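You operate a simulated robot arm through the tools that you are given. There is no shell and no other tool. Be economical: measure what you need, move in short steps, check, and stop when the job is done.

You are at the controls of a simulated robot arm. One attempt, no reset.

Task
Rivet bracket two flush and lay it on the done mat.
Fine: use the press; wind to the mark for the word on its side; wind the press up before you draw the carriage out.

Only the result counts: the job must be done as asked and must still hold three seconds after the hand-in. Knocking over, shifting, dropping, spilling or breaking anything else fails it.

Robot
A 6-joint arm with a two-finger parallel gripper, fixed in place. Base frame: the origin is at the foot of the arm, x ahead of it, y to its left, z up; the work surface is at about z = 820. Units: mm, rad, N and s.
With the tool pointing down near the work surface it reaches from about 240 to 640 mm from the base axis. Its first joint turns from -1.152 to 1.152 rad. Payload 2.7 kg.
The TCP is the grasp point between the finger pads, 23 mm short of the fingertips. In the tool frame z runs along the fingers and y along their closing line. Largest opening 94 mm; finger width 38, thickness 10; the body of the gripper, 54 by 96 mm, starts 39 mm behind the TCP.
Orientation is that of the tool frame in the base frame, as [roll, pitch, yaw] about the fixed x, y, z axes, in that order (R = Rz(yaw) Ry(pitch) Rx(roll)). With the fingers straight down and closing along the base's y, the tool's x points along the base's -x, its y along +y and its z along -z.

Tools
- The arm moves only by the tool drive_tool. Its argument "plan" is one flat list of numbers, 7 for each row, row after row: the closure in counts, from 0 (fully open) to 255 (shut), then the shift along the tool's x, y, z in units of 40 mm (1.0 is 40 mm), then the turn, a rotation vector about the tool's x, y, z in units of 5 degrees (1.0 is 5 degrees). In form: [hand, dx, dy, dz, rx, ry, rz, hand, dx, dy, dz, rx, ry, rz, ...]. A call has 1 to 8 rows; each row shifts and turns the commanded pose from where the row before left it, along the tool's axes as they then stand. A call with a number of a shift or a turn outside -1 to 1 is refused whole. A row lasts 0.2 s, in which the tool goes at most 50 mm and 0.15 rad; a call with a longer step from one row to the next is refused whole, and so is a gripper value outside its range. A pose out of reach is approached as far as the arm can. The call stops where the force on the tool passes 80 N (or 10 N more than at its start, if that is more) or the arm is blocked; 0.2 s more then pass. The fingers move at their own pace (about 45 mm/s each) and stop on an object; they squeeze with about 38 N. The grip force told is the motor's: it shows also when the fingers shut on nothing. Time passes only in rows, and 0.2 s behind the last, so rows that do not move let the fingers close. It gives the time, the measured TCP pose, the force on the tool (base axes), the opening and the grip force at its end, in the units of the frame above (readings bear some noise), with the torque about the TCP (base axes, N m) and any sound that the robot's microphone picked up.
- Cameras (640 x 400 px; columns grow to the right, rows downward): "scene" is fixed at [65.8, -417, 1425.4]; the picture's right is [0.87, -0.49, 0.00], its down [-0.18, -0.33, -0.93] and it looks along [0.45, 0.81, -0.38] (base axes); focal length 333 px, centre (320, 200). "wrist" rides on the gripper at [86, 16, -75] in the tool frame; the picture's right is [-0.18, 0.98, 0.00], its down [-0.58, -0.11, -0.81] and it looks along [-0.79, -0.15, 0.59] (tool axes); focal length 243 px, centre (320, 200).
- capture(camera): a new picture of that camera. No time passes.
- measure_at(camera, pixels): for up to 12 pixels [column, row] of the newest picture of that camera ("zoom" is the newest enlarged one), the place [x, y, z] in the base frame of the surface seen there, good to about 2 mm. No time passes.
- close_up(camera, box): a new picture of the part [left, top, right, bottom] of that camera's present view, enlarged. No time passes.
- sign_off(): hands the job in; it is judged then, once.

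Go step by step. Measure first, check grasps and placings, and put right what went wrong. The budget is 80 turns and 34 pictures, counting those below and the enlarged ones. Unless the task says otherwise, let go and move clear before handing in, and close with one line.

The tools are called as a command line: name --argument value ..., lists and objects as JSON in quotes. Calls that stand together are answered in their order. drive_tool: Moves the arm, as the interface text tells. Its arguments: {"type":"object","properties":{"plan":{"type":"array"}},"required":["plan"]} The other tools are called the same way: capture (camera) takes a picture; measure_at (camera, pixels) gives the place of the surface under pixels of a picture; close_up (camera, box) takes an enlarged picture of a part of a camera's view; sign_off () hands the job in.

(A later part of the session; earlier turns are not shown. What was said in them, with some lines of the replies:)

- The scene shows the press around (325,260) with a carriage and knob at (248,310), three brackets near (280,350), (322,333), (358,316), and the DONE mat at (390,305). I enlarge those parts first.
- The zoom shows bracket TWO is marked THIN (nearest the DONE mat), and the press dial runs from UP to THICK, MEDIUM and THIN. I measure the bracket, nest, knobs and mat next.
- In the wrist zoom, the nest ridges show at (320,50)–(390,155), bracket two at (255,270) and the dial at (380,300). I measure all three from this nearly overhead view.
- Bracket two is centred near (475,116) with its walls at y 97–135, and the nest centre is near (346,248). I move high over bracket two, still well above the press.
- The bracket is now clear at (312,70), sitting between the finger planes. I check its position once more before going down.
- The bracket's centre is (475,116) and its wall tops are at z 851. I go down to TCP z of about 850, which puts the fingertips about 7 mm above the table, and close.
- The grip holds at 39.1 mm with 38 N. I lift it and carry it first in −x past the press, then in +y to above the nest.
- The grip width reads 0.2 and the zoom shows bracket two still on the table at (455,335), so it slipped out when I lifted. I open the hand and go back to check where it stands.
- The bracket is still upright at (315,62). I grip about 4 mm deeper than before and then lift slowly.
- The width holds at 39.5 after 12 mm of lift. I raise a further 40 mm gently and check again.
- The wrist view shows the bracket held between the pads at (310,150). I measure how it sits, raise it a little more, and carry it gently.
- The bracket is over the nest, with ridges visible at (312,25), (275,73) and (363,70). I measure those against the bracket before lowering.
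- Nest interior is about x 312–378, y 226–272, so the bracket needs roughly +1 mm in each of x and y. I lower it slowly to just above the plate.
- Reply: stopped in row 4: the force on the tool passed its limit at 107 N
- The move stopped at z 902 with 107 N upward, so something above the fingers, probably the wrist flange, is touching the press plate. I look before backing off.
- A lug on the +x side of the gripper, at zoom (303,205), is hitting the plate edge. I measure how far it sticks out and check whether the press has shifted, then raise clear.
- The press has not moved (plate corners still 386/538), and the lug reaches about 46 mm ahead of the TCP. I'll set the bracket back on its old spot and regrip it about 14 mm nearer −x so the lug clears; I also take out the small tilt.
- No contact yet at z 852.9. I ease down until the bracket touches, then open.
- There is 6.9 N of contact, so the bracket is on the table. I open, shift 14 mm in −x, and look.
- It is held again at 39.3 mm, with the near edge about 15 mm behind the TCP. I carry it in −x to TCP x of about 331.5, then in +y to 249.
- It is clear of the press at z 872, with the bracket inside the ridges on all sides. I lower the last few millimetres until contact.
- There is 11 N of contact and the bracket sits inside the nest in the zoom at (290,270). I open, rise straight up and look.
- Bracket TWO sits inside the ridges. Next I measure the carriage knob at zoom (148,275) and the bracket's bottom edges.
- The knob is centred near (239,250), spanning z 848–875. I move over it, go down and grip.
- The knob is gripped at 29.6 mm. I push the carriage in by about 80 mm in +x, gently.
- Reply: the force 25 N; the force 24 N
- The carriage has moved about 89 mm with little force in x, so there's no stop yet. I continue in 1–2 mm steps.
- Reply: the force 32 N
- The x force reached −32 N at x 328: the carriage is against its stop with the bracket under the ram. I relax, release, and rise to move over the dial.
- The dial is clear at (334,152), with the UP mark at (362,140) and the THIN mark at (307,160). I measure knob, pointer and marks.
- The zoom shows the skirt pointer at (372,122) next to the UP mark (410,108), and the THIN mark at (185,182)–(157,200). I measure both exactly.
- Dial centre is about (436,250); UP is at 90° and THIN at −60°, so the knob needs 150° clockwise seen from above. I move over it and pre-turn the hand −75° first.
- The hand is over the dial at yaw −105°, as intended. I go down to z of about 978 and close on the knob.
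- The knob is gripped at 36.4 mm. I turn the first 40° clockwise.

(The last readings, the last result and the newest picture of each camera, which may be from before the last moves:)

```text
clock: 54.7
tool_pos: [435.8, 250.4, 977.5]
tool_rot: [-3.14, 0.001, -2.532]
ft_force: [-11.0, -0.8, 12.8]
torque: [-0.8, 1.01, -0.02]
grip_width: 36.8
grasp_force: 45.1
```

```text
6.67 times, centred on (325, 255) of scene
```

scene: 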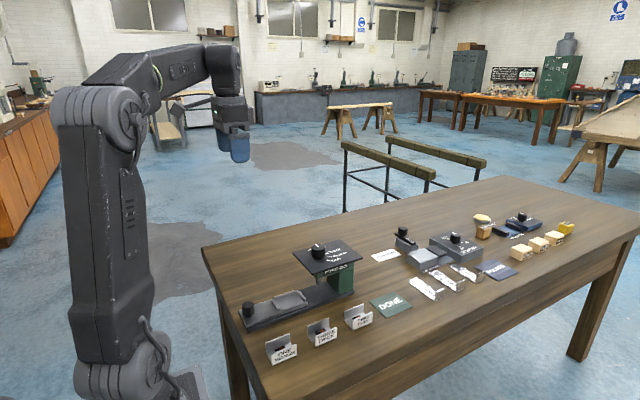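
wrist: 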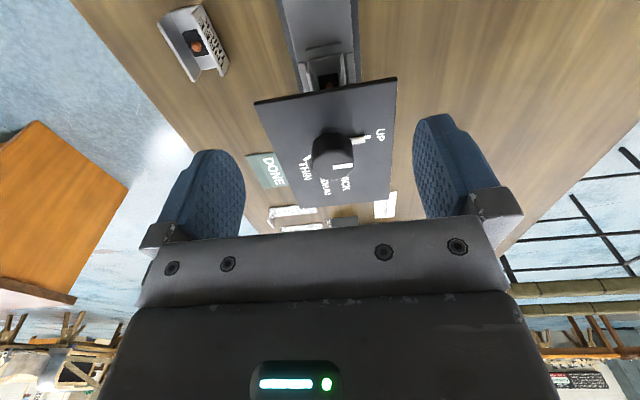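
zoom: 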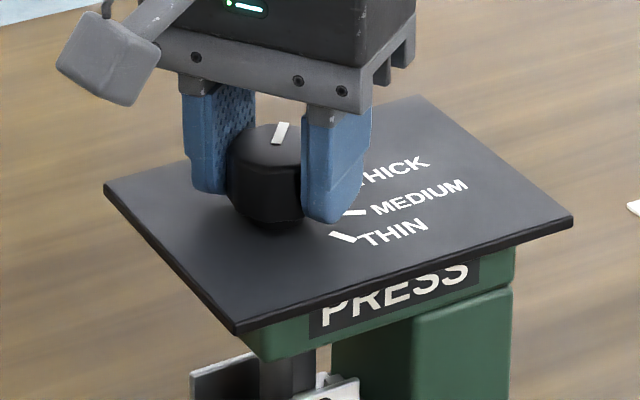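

The pointer turns with the hand (white bar now at (280,133)). I continue by 80° more.

drive_tool --plan '[255, 0, 0, 0, 0, 0, 1, 255, 0, 0, 0, 0, 0, 1, 255, 0, 0, 0, 0, 0, 1, 255, 0, 0, 0, 0, 0, 1, 255, 0, 0, 0, 0, 0, 1, 255, 0, 0, 0, 0, 0, 1, 255, 0, 0, 0, 0, 0, 1, 255, 0, 0, 0, 0, 0, 1]'

drive_tool --plan '[255, 0, 0, 0, 0, 0, 1, 255, 0, 0, 0, 0, 0, 1, 255, 0, 0, 0, 0, 0, 1, 255, 0, 0, 0, 0, 0, 1, 255, 0, 0, 0, 0, 0, 1, 255, 0, 0, 0, 0, 0, 1, 255, 0, 0, 0, 0, 0, 1, 255, 0, 0, 0, 0, 0, 1]'

drive_tool --plan '[255, 0, 0, 0, 0, 0, 1, 255, 0, 0, 0, 0, 0, 1, 255, 0, 0, 0, 0, 0, 1, 255, 0, 0, 0, 0, 0, 0]'

close_up --camera "scene" --box '[285, 225, 365, 285]'

```text
clock: 56.5
tool_pos: [436.5, 249.4, 976.9]
tool_rot: [3.141, 0.0, 3.052]
ft_force: [-1.9, -10.4, 3.9]
torque: [-0.4, -1.31, 0.0]
grip_width: 36.8
grasp_force: 45.6
```

```text
clock: 58.3
tool_pos: [435.4, 248.5, 978.7]
tool_rot: [-3.14, -0.002, 2.353]
ft_force: [-10.4, -26.6, 5.7]
torque: [0.11, -0.62, 0.01]
grip_width: 36.5
grasp_force: 44.2
```

```text
clock: 59.3
tool_pos: [436.2, 249.3, 977.6]
tool_rot: [-3.138, 0.0, 2.092]
ft_force: [-8.5, -29.7, 4.1]
torque: [0.81, -0.12, 0.0]
grip_width: 36.6
grasp_force: 44.8
```

```text
6.67 times, centred on (325, 255) of scene
```

zoom: 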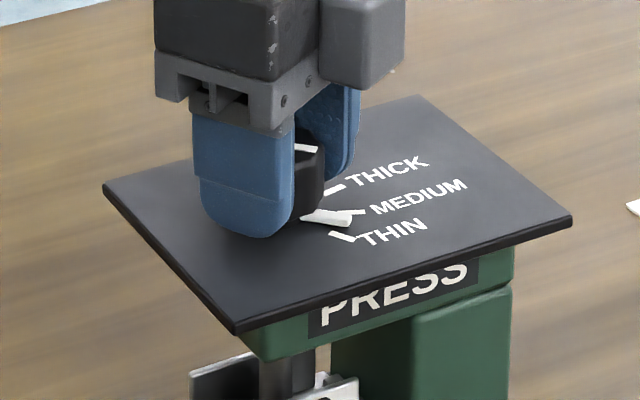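

After 135° of hand turn, the skirt pointer at (330,216) lies near MEDIUM rather than at −45°, so there may have been some slip. I measure the pointer's angle.

measure_at --camera "zoom" --pixels '[[350, 218], [340, 217], [325, 215], [310, 214], [361, 212], [356, 211], [352, 239], [336, 233], [344, 236], [300, 149], [316, 150], [332, 190]]'

```text
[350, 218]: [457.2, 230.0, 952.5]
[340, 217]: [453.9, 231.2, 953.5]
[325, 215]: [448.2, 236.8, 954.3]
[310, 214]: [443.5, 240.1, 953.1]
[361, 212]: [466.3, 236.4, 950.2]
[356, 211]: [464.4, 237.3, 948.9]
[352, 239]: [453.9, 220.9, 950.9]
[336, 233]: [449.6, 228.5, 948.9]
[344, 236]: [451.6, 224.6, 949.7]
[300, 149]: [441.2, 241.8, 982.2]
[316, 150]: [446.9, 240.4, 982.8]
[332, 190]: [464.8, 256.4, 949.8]
```

The pointer is at about −44° and THIN at about −59°, which agrees with no slip. I turn the last 15° and look.

drive_tool --plan '[255, 0, 0, 0, 0, 0, 1, 255, 0, 0, 0, 0, 0, 1, 255, 0, 0, 0, 0, 0, 1, 255, 0, 0, 0, 0, 0, 0, 255, 0, 0, 0, 0, 0, 0]'

close_up --camera "scene" --box '[300, 235, 350, 275]'

```text
clock: 60.5
tool_pos: [436.6, 248.8, 978.9]
tool_rot: [-3.137, -0.001, 1.833]
ft_force: [-14.1, -30.3, 4.4]
torque: [0.77, -0.33, 0.0]
grip_width: 36.8
grasp_force: 45.0
```

```text
10.00 times, centred on (325, 255) of scene
```

zoom: 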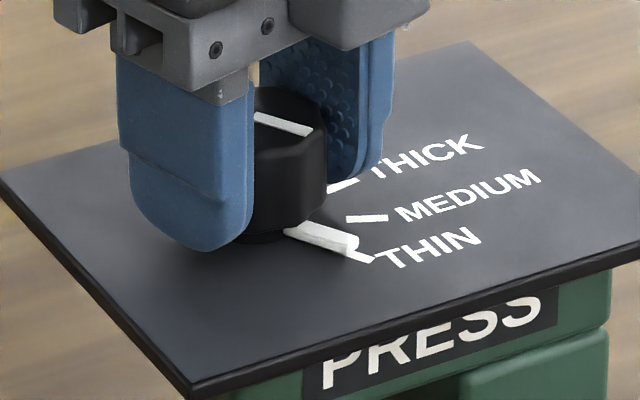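

The pointer tip now meets the THIN mark at (362,252). I measure both to confirm the angle.

measure_at --camera "zoom" --pixels '[[345, 243], [330, 238], [315, 233], [300, 229], [370, 260], [362, 252], [355, 240], [259, 116], [308, 132]]'

```text
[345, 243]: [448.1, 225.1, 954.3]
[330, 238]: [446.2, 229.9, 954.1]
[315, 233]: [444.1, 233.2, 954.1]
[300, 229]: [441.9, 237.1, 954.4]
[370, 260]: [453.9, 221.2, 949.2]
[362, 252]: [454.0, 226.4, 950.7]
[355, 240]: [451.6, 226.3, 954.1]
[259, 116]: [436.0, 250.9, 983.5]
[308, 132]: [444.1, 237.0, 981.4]
```

The pointer's top bar runs at −59.8°, which matches THIN at −60°. I now wind back 150° to UP.

drive_tool --plan '[255, 0, 0, 0, 0, 0, 0, 255, 0, 0, 0, 0, 0, -1, 255, 0, 0, 0, 0, 0, -1, 255, 0, 0, 0, 0, 0, -1, 255, 0, 0, 0, 0, 0, -1, 255, 0, 0, 0, 0, 0, -1, 255, 0, 0, 0, 0, 0, -1, 255, 0, 0, 0, 0, 0, -1]'

drive_tool --plan '[255, 0, 0, 0, 0, 0, -1, 255, 0, 0, 0, 0, 0, -1, 255, 0, 0, 0, 0, 0, -1, 255, 0, 0, 0, 0, 0, -1, 255, 0, 0, 0, 0, 0, -1, 255, 0, 0, 0, 0, 0, -1, 255, 0, 0, 0, 0, 0, -1, 255, 0, 0, 0, 0, 0, -1]'

drive_tool --plan '[255, 0, 0, 0, 0, 0, -1, 255, 0, 0, 0, 0, 0, -1, 255, 0, 0, 0, 0, 0, -1, 255, 0, 0, 0, 0, 0, -1, 255, 0, 0, 0, 0, 0, -1, 255, 0, 0, 0, 0, 0, -1, 255, 0, 0, 0, 0, 0, -1, 255, 0, 0, 0, 0, 0, -1]'

drive_tool --plan '[255, 0, 0, 0, 0, 0, -1, 255, 0, 0, 0, 0, 0, -1, 255, 0, 0, 0, 0, 0, -1, 255, 0, 0, 0, 0, 0, -1, 255, 0, 0, 0, 0, 0, -1, 255, 0, 0, 0, 0, 0, -1, 255, 0, 0, 0, 0, 0, -1, 255, 0, 0, 0, 0, 0, 0]'

```text
clock: 62.3
tool_pos: [436.3, 249.6, 978.8]
tool_rot: [-3.141, 0.0, 2.445]
ft_force: [-3.4, -21.6, 5.3]
torque: [-0.78, 0.15, 0.04]
grip_width: 36.5
grasp_force: 45.1
```

```text
clock: 64.1
tool_pos: [435.9, 249.5, 978.8]
tool_rot: [3.139, -0.001, -3.138]
ft_force: [-2.4, -20.6, 3.3]
torque: [-0.04, -0.83, -0.01]
grip_width: 36.6
grasp_force: 45.2
```

```text
clock: 65.9
tool_pos: [436.0, 250.3, 977.7]
tool_rot: [3.14, 0.001, -2.442]
ft_force: [4.0, -8.4, 0.7]
torque: [-0.94, 0.85, 0.01]
grip_width: 36.4
grasp_force: 45.1
```

```text
clock: 67.7
tool_pos: [434.8, 251.2, 978.4]
tool_rot: [3.139, 0.001, -1.831]
ft_force: [-15.4, 1.2, 7.0]
torque: [-0.39, -0.45, -0.12]
grip_width: 36.5
grasp_force: 44.8
```

The hand is back at its starting angle. I release, rise and turn the hand back to its default yaw.

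drive_tool --plan '[0, 0, 0, 0, 0, 0, 0, 0, 0, 0, 0, 0, 0, 0, 0, 0, 0, 0, 0, 0, 0, 0, 0, 0, 0, 0, 0, 0, 0, 0, 0, -0.7, 0, 0, 0, 0, 0, 0, -0.8, 0, 0, 0, 0, 0, 0, -0.4, 0, 0, 1, 0, 0, 0, 0, 0, 0, 1]'

drive_tool --plan '[0, 0, 0, 0, 0, 0, 1, 0, 0, 0, 0, 0, 0, 1, 0, 0, 0, 0, 0, 0, 1, 0, 0, 0, 0, 0, 0, 1, 0, 0, 0, 0, 0, 0, 1, 0, 0, 0, 0, 0, 0, 1, 0, 0, 0, 0, 0, 0, 1, 0, 0, 0, 0, 0, 0, 1]'

drive_tool --plan '[0, 0, 0, 0, 0, 0, 1, 0, 0, 0, 0, 0, 0, 1, 0, 0, 0, 0, 0, 0, 1, 0, 0, 0, 0, 0, 0, 1, 0, 0, 0, 0, 0, 0, 1, 0, 0.9, 0, 0, 0, 0, 0, 0, 0.9, 0, 0, 0, 0, 0, 0, 0.85, 0, 0, 0, 0, 0]'

close_up --camera "scene" --box '[270, 230, 380, 310]'

```text
clock: 69.5
tool_pos: [436.3, 250.4, 1055.0]
tool_rot: [-3.141, 0.001, -2.006]
ft_force: [0.2, -0.2, 0.7]
torque: [0.01, 0.01, 0.0]
grip_width: 94.1
grasp_force: 0.2
```

```text
clock: 71.3
tool_pos: [436.0, 250.9, 1054.3]
tool_rot: [3.139, 0.0, -2.706]
ft_force: [0.4, -0.4, 0.2]
torque: [0.03, -0.04, 0.03]
grip_width: 93.8
grasp_force: 0.1
```

```text
clock: 73.1
tool_pos: [328.2, 251.2, 1051.2]
tool_rot: [3.141, 0.001, 3.142]
ft_force: [0.6, 0.5, -0.4]
torque: [0.01, 0.0, 0.04]
grip_width: 93.9
grasp_force: 0.0
```

```text
5.00 times, centred on (325, 270) of scene
```

zoom: 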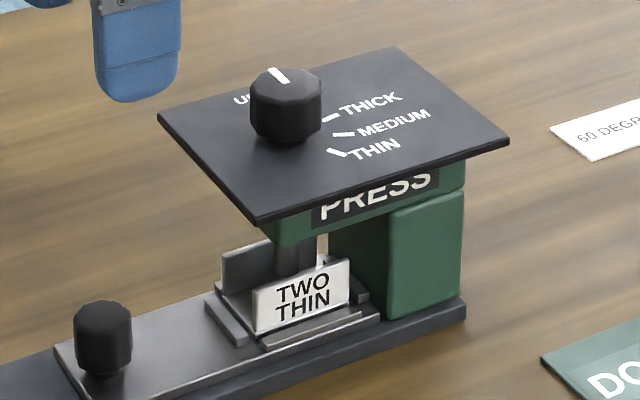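

The pointer is back near UP at zoom (278,75). I confirm its angle and the carriage knob's position.

measure_at --camera "zoom" --pixels '[[272, 70], [286, 81], [280, 76], [102, 312], [80, 315], [126, 315]]'

```text
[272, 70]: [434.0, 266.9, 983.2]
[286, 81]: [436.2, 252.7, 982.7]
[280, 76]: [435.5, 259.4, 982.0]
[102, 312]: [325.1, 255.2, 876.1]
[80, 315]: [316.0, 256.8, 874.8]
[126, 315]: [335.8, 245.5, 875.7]
```

The dial is at UP. I go down onto the carriage knob and grip it.

drive_tool --plan '[0, 0, -0.03, 1, 0, 0, 0, 0, 0, 0, 1, 0, 0, 0, 0, 0, 0, 1, 0, 0, 0, 0, 0, 0, 0.9, 0, 0, 0, 0, 0, 0, 0.59, 0, 0, 0, 255, 0, 0, 0, 0, 0, 0, 255, 0, 0, 0, 0, 0, 0, 255, 0, 0, 0, 0, 0, 0]'

drive_tool --plan '[255, 0, 0, 0, 0, 0, 0, 255, 0, 0, 0, 0, 0, 0, 255, 0.05, 0, 0, 0, 0, 0, 255, 0.1, 0, 0, 0, 0, 0, 255, 0.2, 0, 0, 0, 0, 0, 255, 0.3, 0, 0, 0, 0, 0, 255, 0.3, 0, 0, 0, 0, 0, 255, 0.3, 0, 0, 0, 0, 0]'

```text
clock: 74.9
tool_pos: [331.0, 249.5, 874.7]
tool_rot: [3.136, 0.001, -3.139]
ft_force: [-1.2, 10.6, -5.2]
torque: [-0.11, -0.06, -0.04]
grip_width: 30.1
grasp_force: 8.9
```

```text
clock: 76.7
tool_pos: [281.0, 250.8, 875.6]
tool_rot: [3.137, 0.004, -3.141]
ft_force: [1.9, 18.4, 17.6]
torque: [-0.45, 1.12, -0.06]
grip_width: 29.7
grasp_force: 45.0
```

The carriage is sliding out. I continue to its outer stop.

drive_tool --plan '[255, 0.25, 0, 0, 0, 0, 0, 255, 0.25, 0, 0, 0, 0, 0, 255, 0.2, 0, 0, 0, 0, 0, 255, 0.15, 0, 0, 0, 0, 0, 255, 0.1, 0, 0, 0, 0, 0, 255, 0.07, 0, 0, 0, 0, 0, 255, 0.04, 0, 0, 0, 0, 0, 255, 0, 0, 0, 0, 0, 0]'

```text
clock: 78.5
tool_pos: [239.0, 249.6, 875.2]
tool_rot: [3.138, 0.004, 3.141]
ft_force: [29.8, -5.9, 16.4]
torque: [-0.63, -0.48, 0.07]
grip_width: 29.7
grasp_force: 45.0
```

It is at the outer stop (x 239, +30 N). I release, rise and return over the bracket.

drive_tool --plan '[255, -0.05, 0, 0, 0, 0, 0, 0, 0, 0, 0, 0, 0, 0, 0, 0, 0, 0, 0, 0, 0, 0, 0, 0, 0, 0, 0, 0, 0, 0, 0, 0, 0, 0, 0, 0, 0, 0, -0.5, 0, 0, 0, 0, 0, 0, -0.9, 0, 0, 0, 0, -0.6, 0, 0, 0, 0, 0]'

drive_tool --plan '[0, -0.8, 0, 0, 0, 0, 0, 0, -0.8, 0, 0, 0, 0, 0, 0, 0, 0, 0, 0, 0, 0]'

capture --camera "wrist"

```text
clock: 80.3
tool_pos: [264.3, 247.6, 932.7]
tool_rot: [3.14, -0.001, -3.141]
ft_force: [0.0, 0.5, 0.3]
torque: [0.01, 0.01, -0.01]
grip_width: 94.1
grasp_force: 0.0
```

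```text
clock: 81.1
tool_pos: [328.0, 246.7, 931.0]
tool_rot: [3.141, 0.001, 3.14]
ft_force: [0.5, -0.6, -0.8]
torque: [-0.02, 0.02, 0.0]
grip_width: 94.0
grasp_force: 0.1
```

```text
3 pictures are left
```

wrist: 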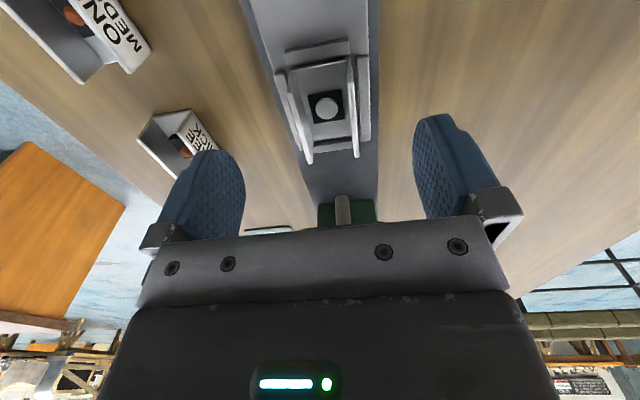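

The rivet now shows as a flat disc at (327,107), so it is set. I measure the bracket for the regrip.

measure_at --camera "wrist" --pixels '[[287, 92], [308, 160], [349, 70], [357, 154], [318, 66], [327, 107], [322, 98], [320, 132]]'

```text
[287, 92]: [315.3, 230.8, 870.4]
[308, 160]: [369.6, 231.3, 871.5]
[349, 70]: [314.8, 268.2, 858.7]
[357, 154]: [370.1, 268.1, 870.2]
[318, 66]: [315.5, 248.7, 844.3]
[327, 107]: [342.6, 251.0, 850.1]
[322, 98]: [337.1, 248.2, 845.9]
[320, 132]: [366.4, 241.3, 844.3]
```

The bracket is at x 315–371, centred on y 249.5. I go down to z of about 868 and grip, then lift slowly.

drive_tool --plan '[0, -0.06, 0.045, 0.6, 0, 0, 0, 0, 0, 0, 0.6, 0, 0, 0, 0, 0, 0, 0.37, 0, 0, 0, 255, 0, 0, 0, 0, 0, 0, 255, 0, 0, 0, 0, 0, 0, 255, 0, 0, 0, 0, 0, 0, 255, 0, 0, 0, 0, 0, 0, 255, 0, 0, 0, 0, 0, 0]'

drive_tool --plan '[255, 0, 0, 0, 0, 0, 0, 255, 0, 0, -0.05, 0, 0, 0, 255, 0, 0, -0.1, 0, 0, 0, 255, 0, 0, -0.15, 0, 0, 0, 255, 0, 0, -0.2, 0, 0, 0, 255, 0, 0, -0.25, 0, 0, 0, 255, 0, 0, -0.25, 0, 0, 0, 255, 0, 0, -0.25, 0, 0, 0]'

```text
clock: 82.9
tool_pos: [329.1, 249.5, 866.8]
tool_rot: [3.141, -0.002, -3.141]
ft_force: [3.7, -10.6, -3.4]
torque: [-0.54, -0.41, -0.07]
grip_width: 62.8
grasp_force: 44.8
```

```text
clock: 84.7
tool_pos: [329.7, 251.2, 917.9]
tool_rot: [3.139, 0.0, 3.141]
ft_force: [0.4, -0.2, -0.4]
torque: [-0.01, 0.04, -0.02]
grip_width: 39.2
grasp_force: 37.8
```

The fingers first caught on the ridges (62.8 mm), then closed on the bracket during the lift (39.2 mm). The grip may be shallower than before, so I look.

capture --camera "wrist"

```text
2 pictures are left
```

wrist: 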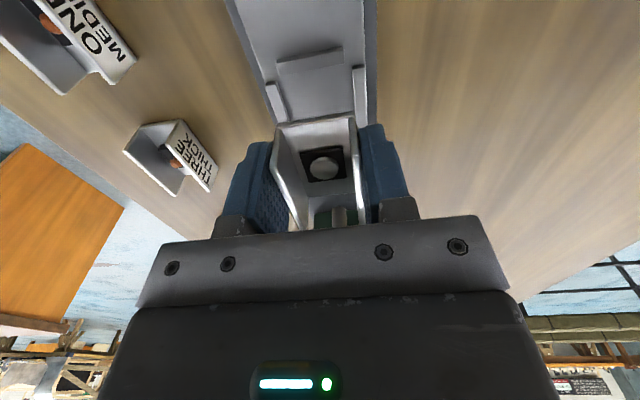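

measure_at --camera "wrist" --pixels '[[272, 165], [352, 118], [315, 124], [325, 165], [298, 225], [361, 222]]'

```text
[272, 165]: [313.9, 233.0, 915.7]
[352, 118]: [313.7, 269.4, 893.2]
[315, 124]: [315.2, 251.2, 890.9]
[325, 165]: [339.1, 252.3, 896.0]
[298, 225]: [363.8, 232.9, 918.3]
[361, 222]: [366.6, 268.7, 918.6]
```

The bracket is held, about 3 mm lower in the pads than before (bottom about 31 mm under the TCP). I carry it in −y to 127, then in +x to the mat centre near (590,127).

drive_tool --plan '[255, 0, -0.15, 0, 0, 0, 0, 255, 0, -0.35, 0, 0, 0, 0, 255, 0, -0.5, 0, 0, 0, 0, 255, 0, -0.55, 0, 0, 0, 0, 255, 0, -0.55, 0, 0, 0, 0, 255, 0, -0.5, 0, 0, 0, 0, 255, 0, -0.35, 0, 0, 0, 0, 255, 0, -0.13, 0, 0, 0, 0]'

drive_tool --plan '[255, -0.15, 0, 0, 0, 0, 0, 255, -0.4, 0, 0, 0, 0, 0, 255, -0.6, 0, 0, 0, 0, 0, 255, -0.6, 0, 0, 0, 0, 0, 255, -0.6, 0, 0, 0, 0, 0, 255, -0.6, 0, 0, 0, 0, 0, 255, -0.6, 0, 0, 0, 0, 0, 255, -0.6, 0, 0, 0, 0, 0]'

drive_tool --plan '[255, -0.6, 0, 0, 0, 0, 0, 255, -0.6, 0, 0, 0, 0, 0, 255, -0.5, 0, 0, 0, 0, 0, 255, -0.3, 0, 0, 0, 0, 0, 255, 0, 0, 0, 0, 0, 0]'

```text
clock: 86.5
tool_pos: [330.0, 128.1, 916.0]
tool_rot: [3.14, 0.001, -3.141]
ft_force: [0.2, 0.2, 0.0]
torque: [0.01, 0.04, 0.01]
grip_width: 39.3
grasp_force: 38.5
```

```text
clock: 88.3
tool_pos: [497.6, 127.9, 914.9]
tool_rot: [3.14, -0.001, 3.141]
ft_force: [0.3, 0.0, -0.4]
torque: [-0.02, 0.02, 0.0]
grip_width: 39.2
grasp_force: 38.1
```

```text
clock: 89.5
tool_pos: [576.3, 127.8, 916.4]
tool_rot: [3.139, 0.0, 3.142]
ft_force: [-0.7, 1.1, -0.5]
torque: [-0.02, 0.02, 0.01]
grip_width: 39.1
grasp_force: 38.1
```

It is over the mat at (576,128), still held at 39 mm. I lower to about 860, then ease down to contact.

drive_tool --plan '[255, 0, 0, 0.15, 0, 0, 0, 255, 0, 0, 0.25, 0, 0, 0, 255, 0, 0, 0.3, 0, 0, 0, 255, 0, 0, 0.3, 0, 0, 0, 255, 0, 0, 0.2, 0, 0, 0, 255, 0, 0, 0.1, 0, 0, 0, 255, 0, 0, 0.08, 0, 0, 0]'

drive_tool --plan '[255, 0, 0, 0.03, 0, 0, 0, 255, 0, 0, 0.03, 0, 0, 0, 255, 0, 0, 0, 0, 0, 0]'

```text
clock: 91.1
tool_pos: [575.4, 128.7, 861.3]
tool_rot: [3.14, 0.0, 3.141]
ft_force: [-0.4, -0.4, -0.7]
torque: [0.0, 0.05, 0.01]
grip_width: 39.2
grasp_force: 37.9
```

```text
clock: 91.9
tool_pos: [577.4, 128.3, 860.6]
tool_rot: [3.14, -0.001, -3.141]
ft_force: [-0.5, 0.2, 0.0]
torque: [0.02, -0.01, -0.02]
grip_width: 39.4
grasp_force: 38.5
```

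drive_tool --plan '[255, 0, 0, 0.03, 0, 0, 0, 255, 0, 0, 0.03, 0, 0, 0, 255, 0, 0, 0.03, 0, 0, 0, 255, 0, 0, 0, 0, 0, 0]'

```text
clock: 92.9
tool_pos: [576.3, 128.9, 856.2]
tool_rot: [3.14, -0.001, 3.141]
ft_force: [-0.3, -0.8, -0.4]
torque: [0.04, 0.02, 0.01]
grip_width: 39.1
grasp_force: 37.7
```

No contact yet at 856. I keep going in 1 mm steps.

drive_tool --plan '[255, 0, 0, 0.025, 0, 0, 0, 255, 0, 0, 0.025, 0, 0, 0, 255, 0, 0, 0, 0, 0, 0]'

drive_tool --plan '[255, 0, 0, 0.025, 0, 0, 0, 255, 0, 0, 0, 0, 0, 0]'

```text
clock: 93.7
tool_pos: [576.8, 127.6, 853.1]
tool_rot: [3.14, 0.001, -3.141]
ft_force: [0.0, 0.2, -0.4]
torque: [0.02, 0.02, -0.01]
grip_width: 39.3
grasp_force: 38.4
```

```text
clock: 94.3
tool_pos: [575.3, 128.3, 852.3]
tool_rot: [3.141, 0.001, -3.141]
ft_force: [-0.1, -0.4, 0.2]
torque: [-0.02, -0.01, 0.0]
grip_width: 39.0
grasp_force: 38.3
```

drive_tool --plan '[255, 0, 0, 0.025, 0, 0, 0, 255, 0, 0, 0, 0, 0, 0]'

drive_tool --plan '[255, 0, 0, 0.02, 0, 0, 0, 255, 0, 0, 0, 0, 0, 0]'

```text
clock: 94.9
tool_pos: [576.1, 128.9, 852.7]
tool_rot: [3.14, -0.001, 3.141]
ft_force: [-5.2, -1.9, 9.1]
torque: [-0.14, 0.13, -0.04]
grip_width: 39.6
grasp_force: 37.4
```

```text
clock: 95.5
tool_pos: [576.2, 128.6, 852.7]
tool_rot: [3.138, 0.006, -3.141]
ft_force: [-3.2, -1.9, 20.0]
torque: [-0.13, 0.4, 0.01]
grip_width: 39.2
grasp_force: 38.4
```

The readings show contact of 9 N, then 20 N. I ease off 1 mm, open, rise straight up and back away.

drive_tool --plan '[255, 0, 0, -0.02, 0, 0, 0, 0, 0, 0, 0, 0, 0, 0, 0, 0, 0, 0, 0, 0, 0, 0, 0, 0, 0, 0, 0, 0, 0, 0, 0, 0, 0, 0, 0, 0, 0, 0, -0.4, 0, 0, 0, 0, 0, 0, -1, 0, 0, 0, 0, 0, 0, -1, 0, 0, 0]'

drive_tool --plan '[0, 0, 0, -1, 0, 0, 0, 0, 0, 0, -1, 0, 0, 0, 0, 1, 0, 0, 0, 0, 0, 0, 1, 0, 0, 0, 0, 0, 0, 1, 0, 0, 0, 0, 0]'

close_up --camera "scene" --box '[240, 230, 430, 360]'

```text
clock: 97.3
tool_pos: [575.3, 129.1, 949.9]
tool_rot: [3.14, 0.0, 3.141]
ft_force: [-0.2, -0.9, 0.9]
torque: [0.0, 0.03, 0.0]
grip_width: 94.1
grasp_force: 0.1
```

```text
clock: 98.5
tool_pos: [455.4, 129.8, 1029.3]
tool_rot: [3.138, 0.001, -3.141]
ft_force: [-0.3, -0.1, 0.4]
torque: [0.01, 0.03, -0.02]
grip_width: 93.8
grasp_force: 0.0
```

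```text
3.08 times, centred on (335, 295) of scene
```

zoom: 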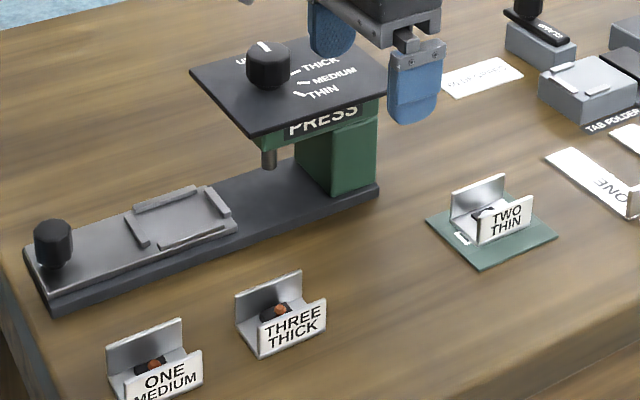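

The zoom shows bracket TWO upright on the DONE mat at (490,215), with the rivet set, the carriage out and the press at UP. Nothing else has moved, so I hand in.

sign_off

```text
The job is handed in.
```

Bracket two was pressed at the THIN mark, its rivet looks flat in the pictures, and it is standing on the done mat. The press was wound back to UP before I drew the carriage out.
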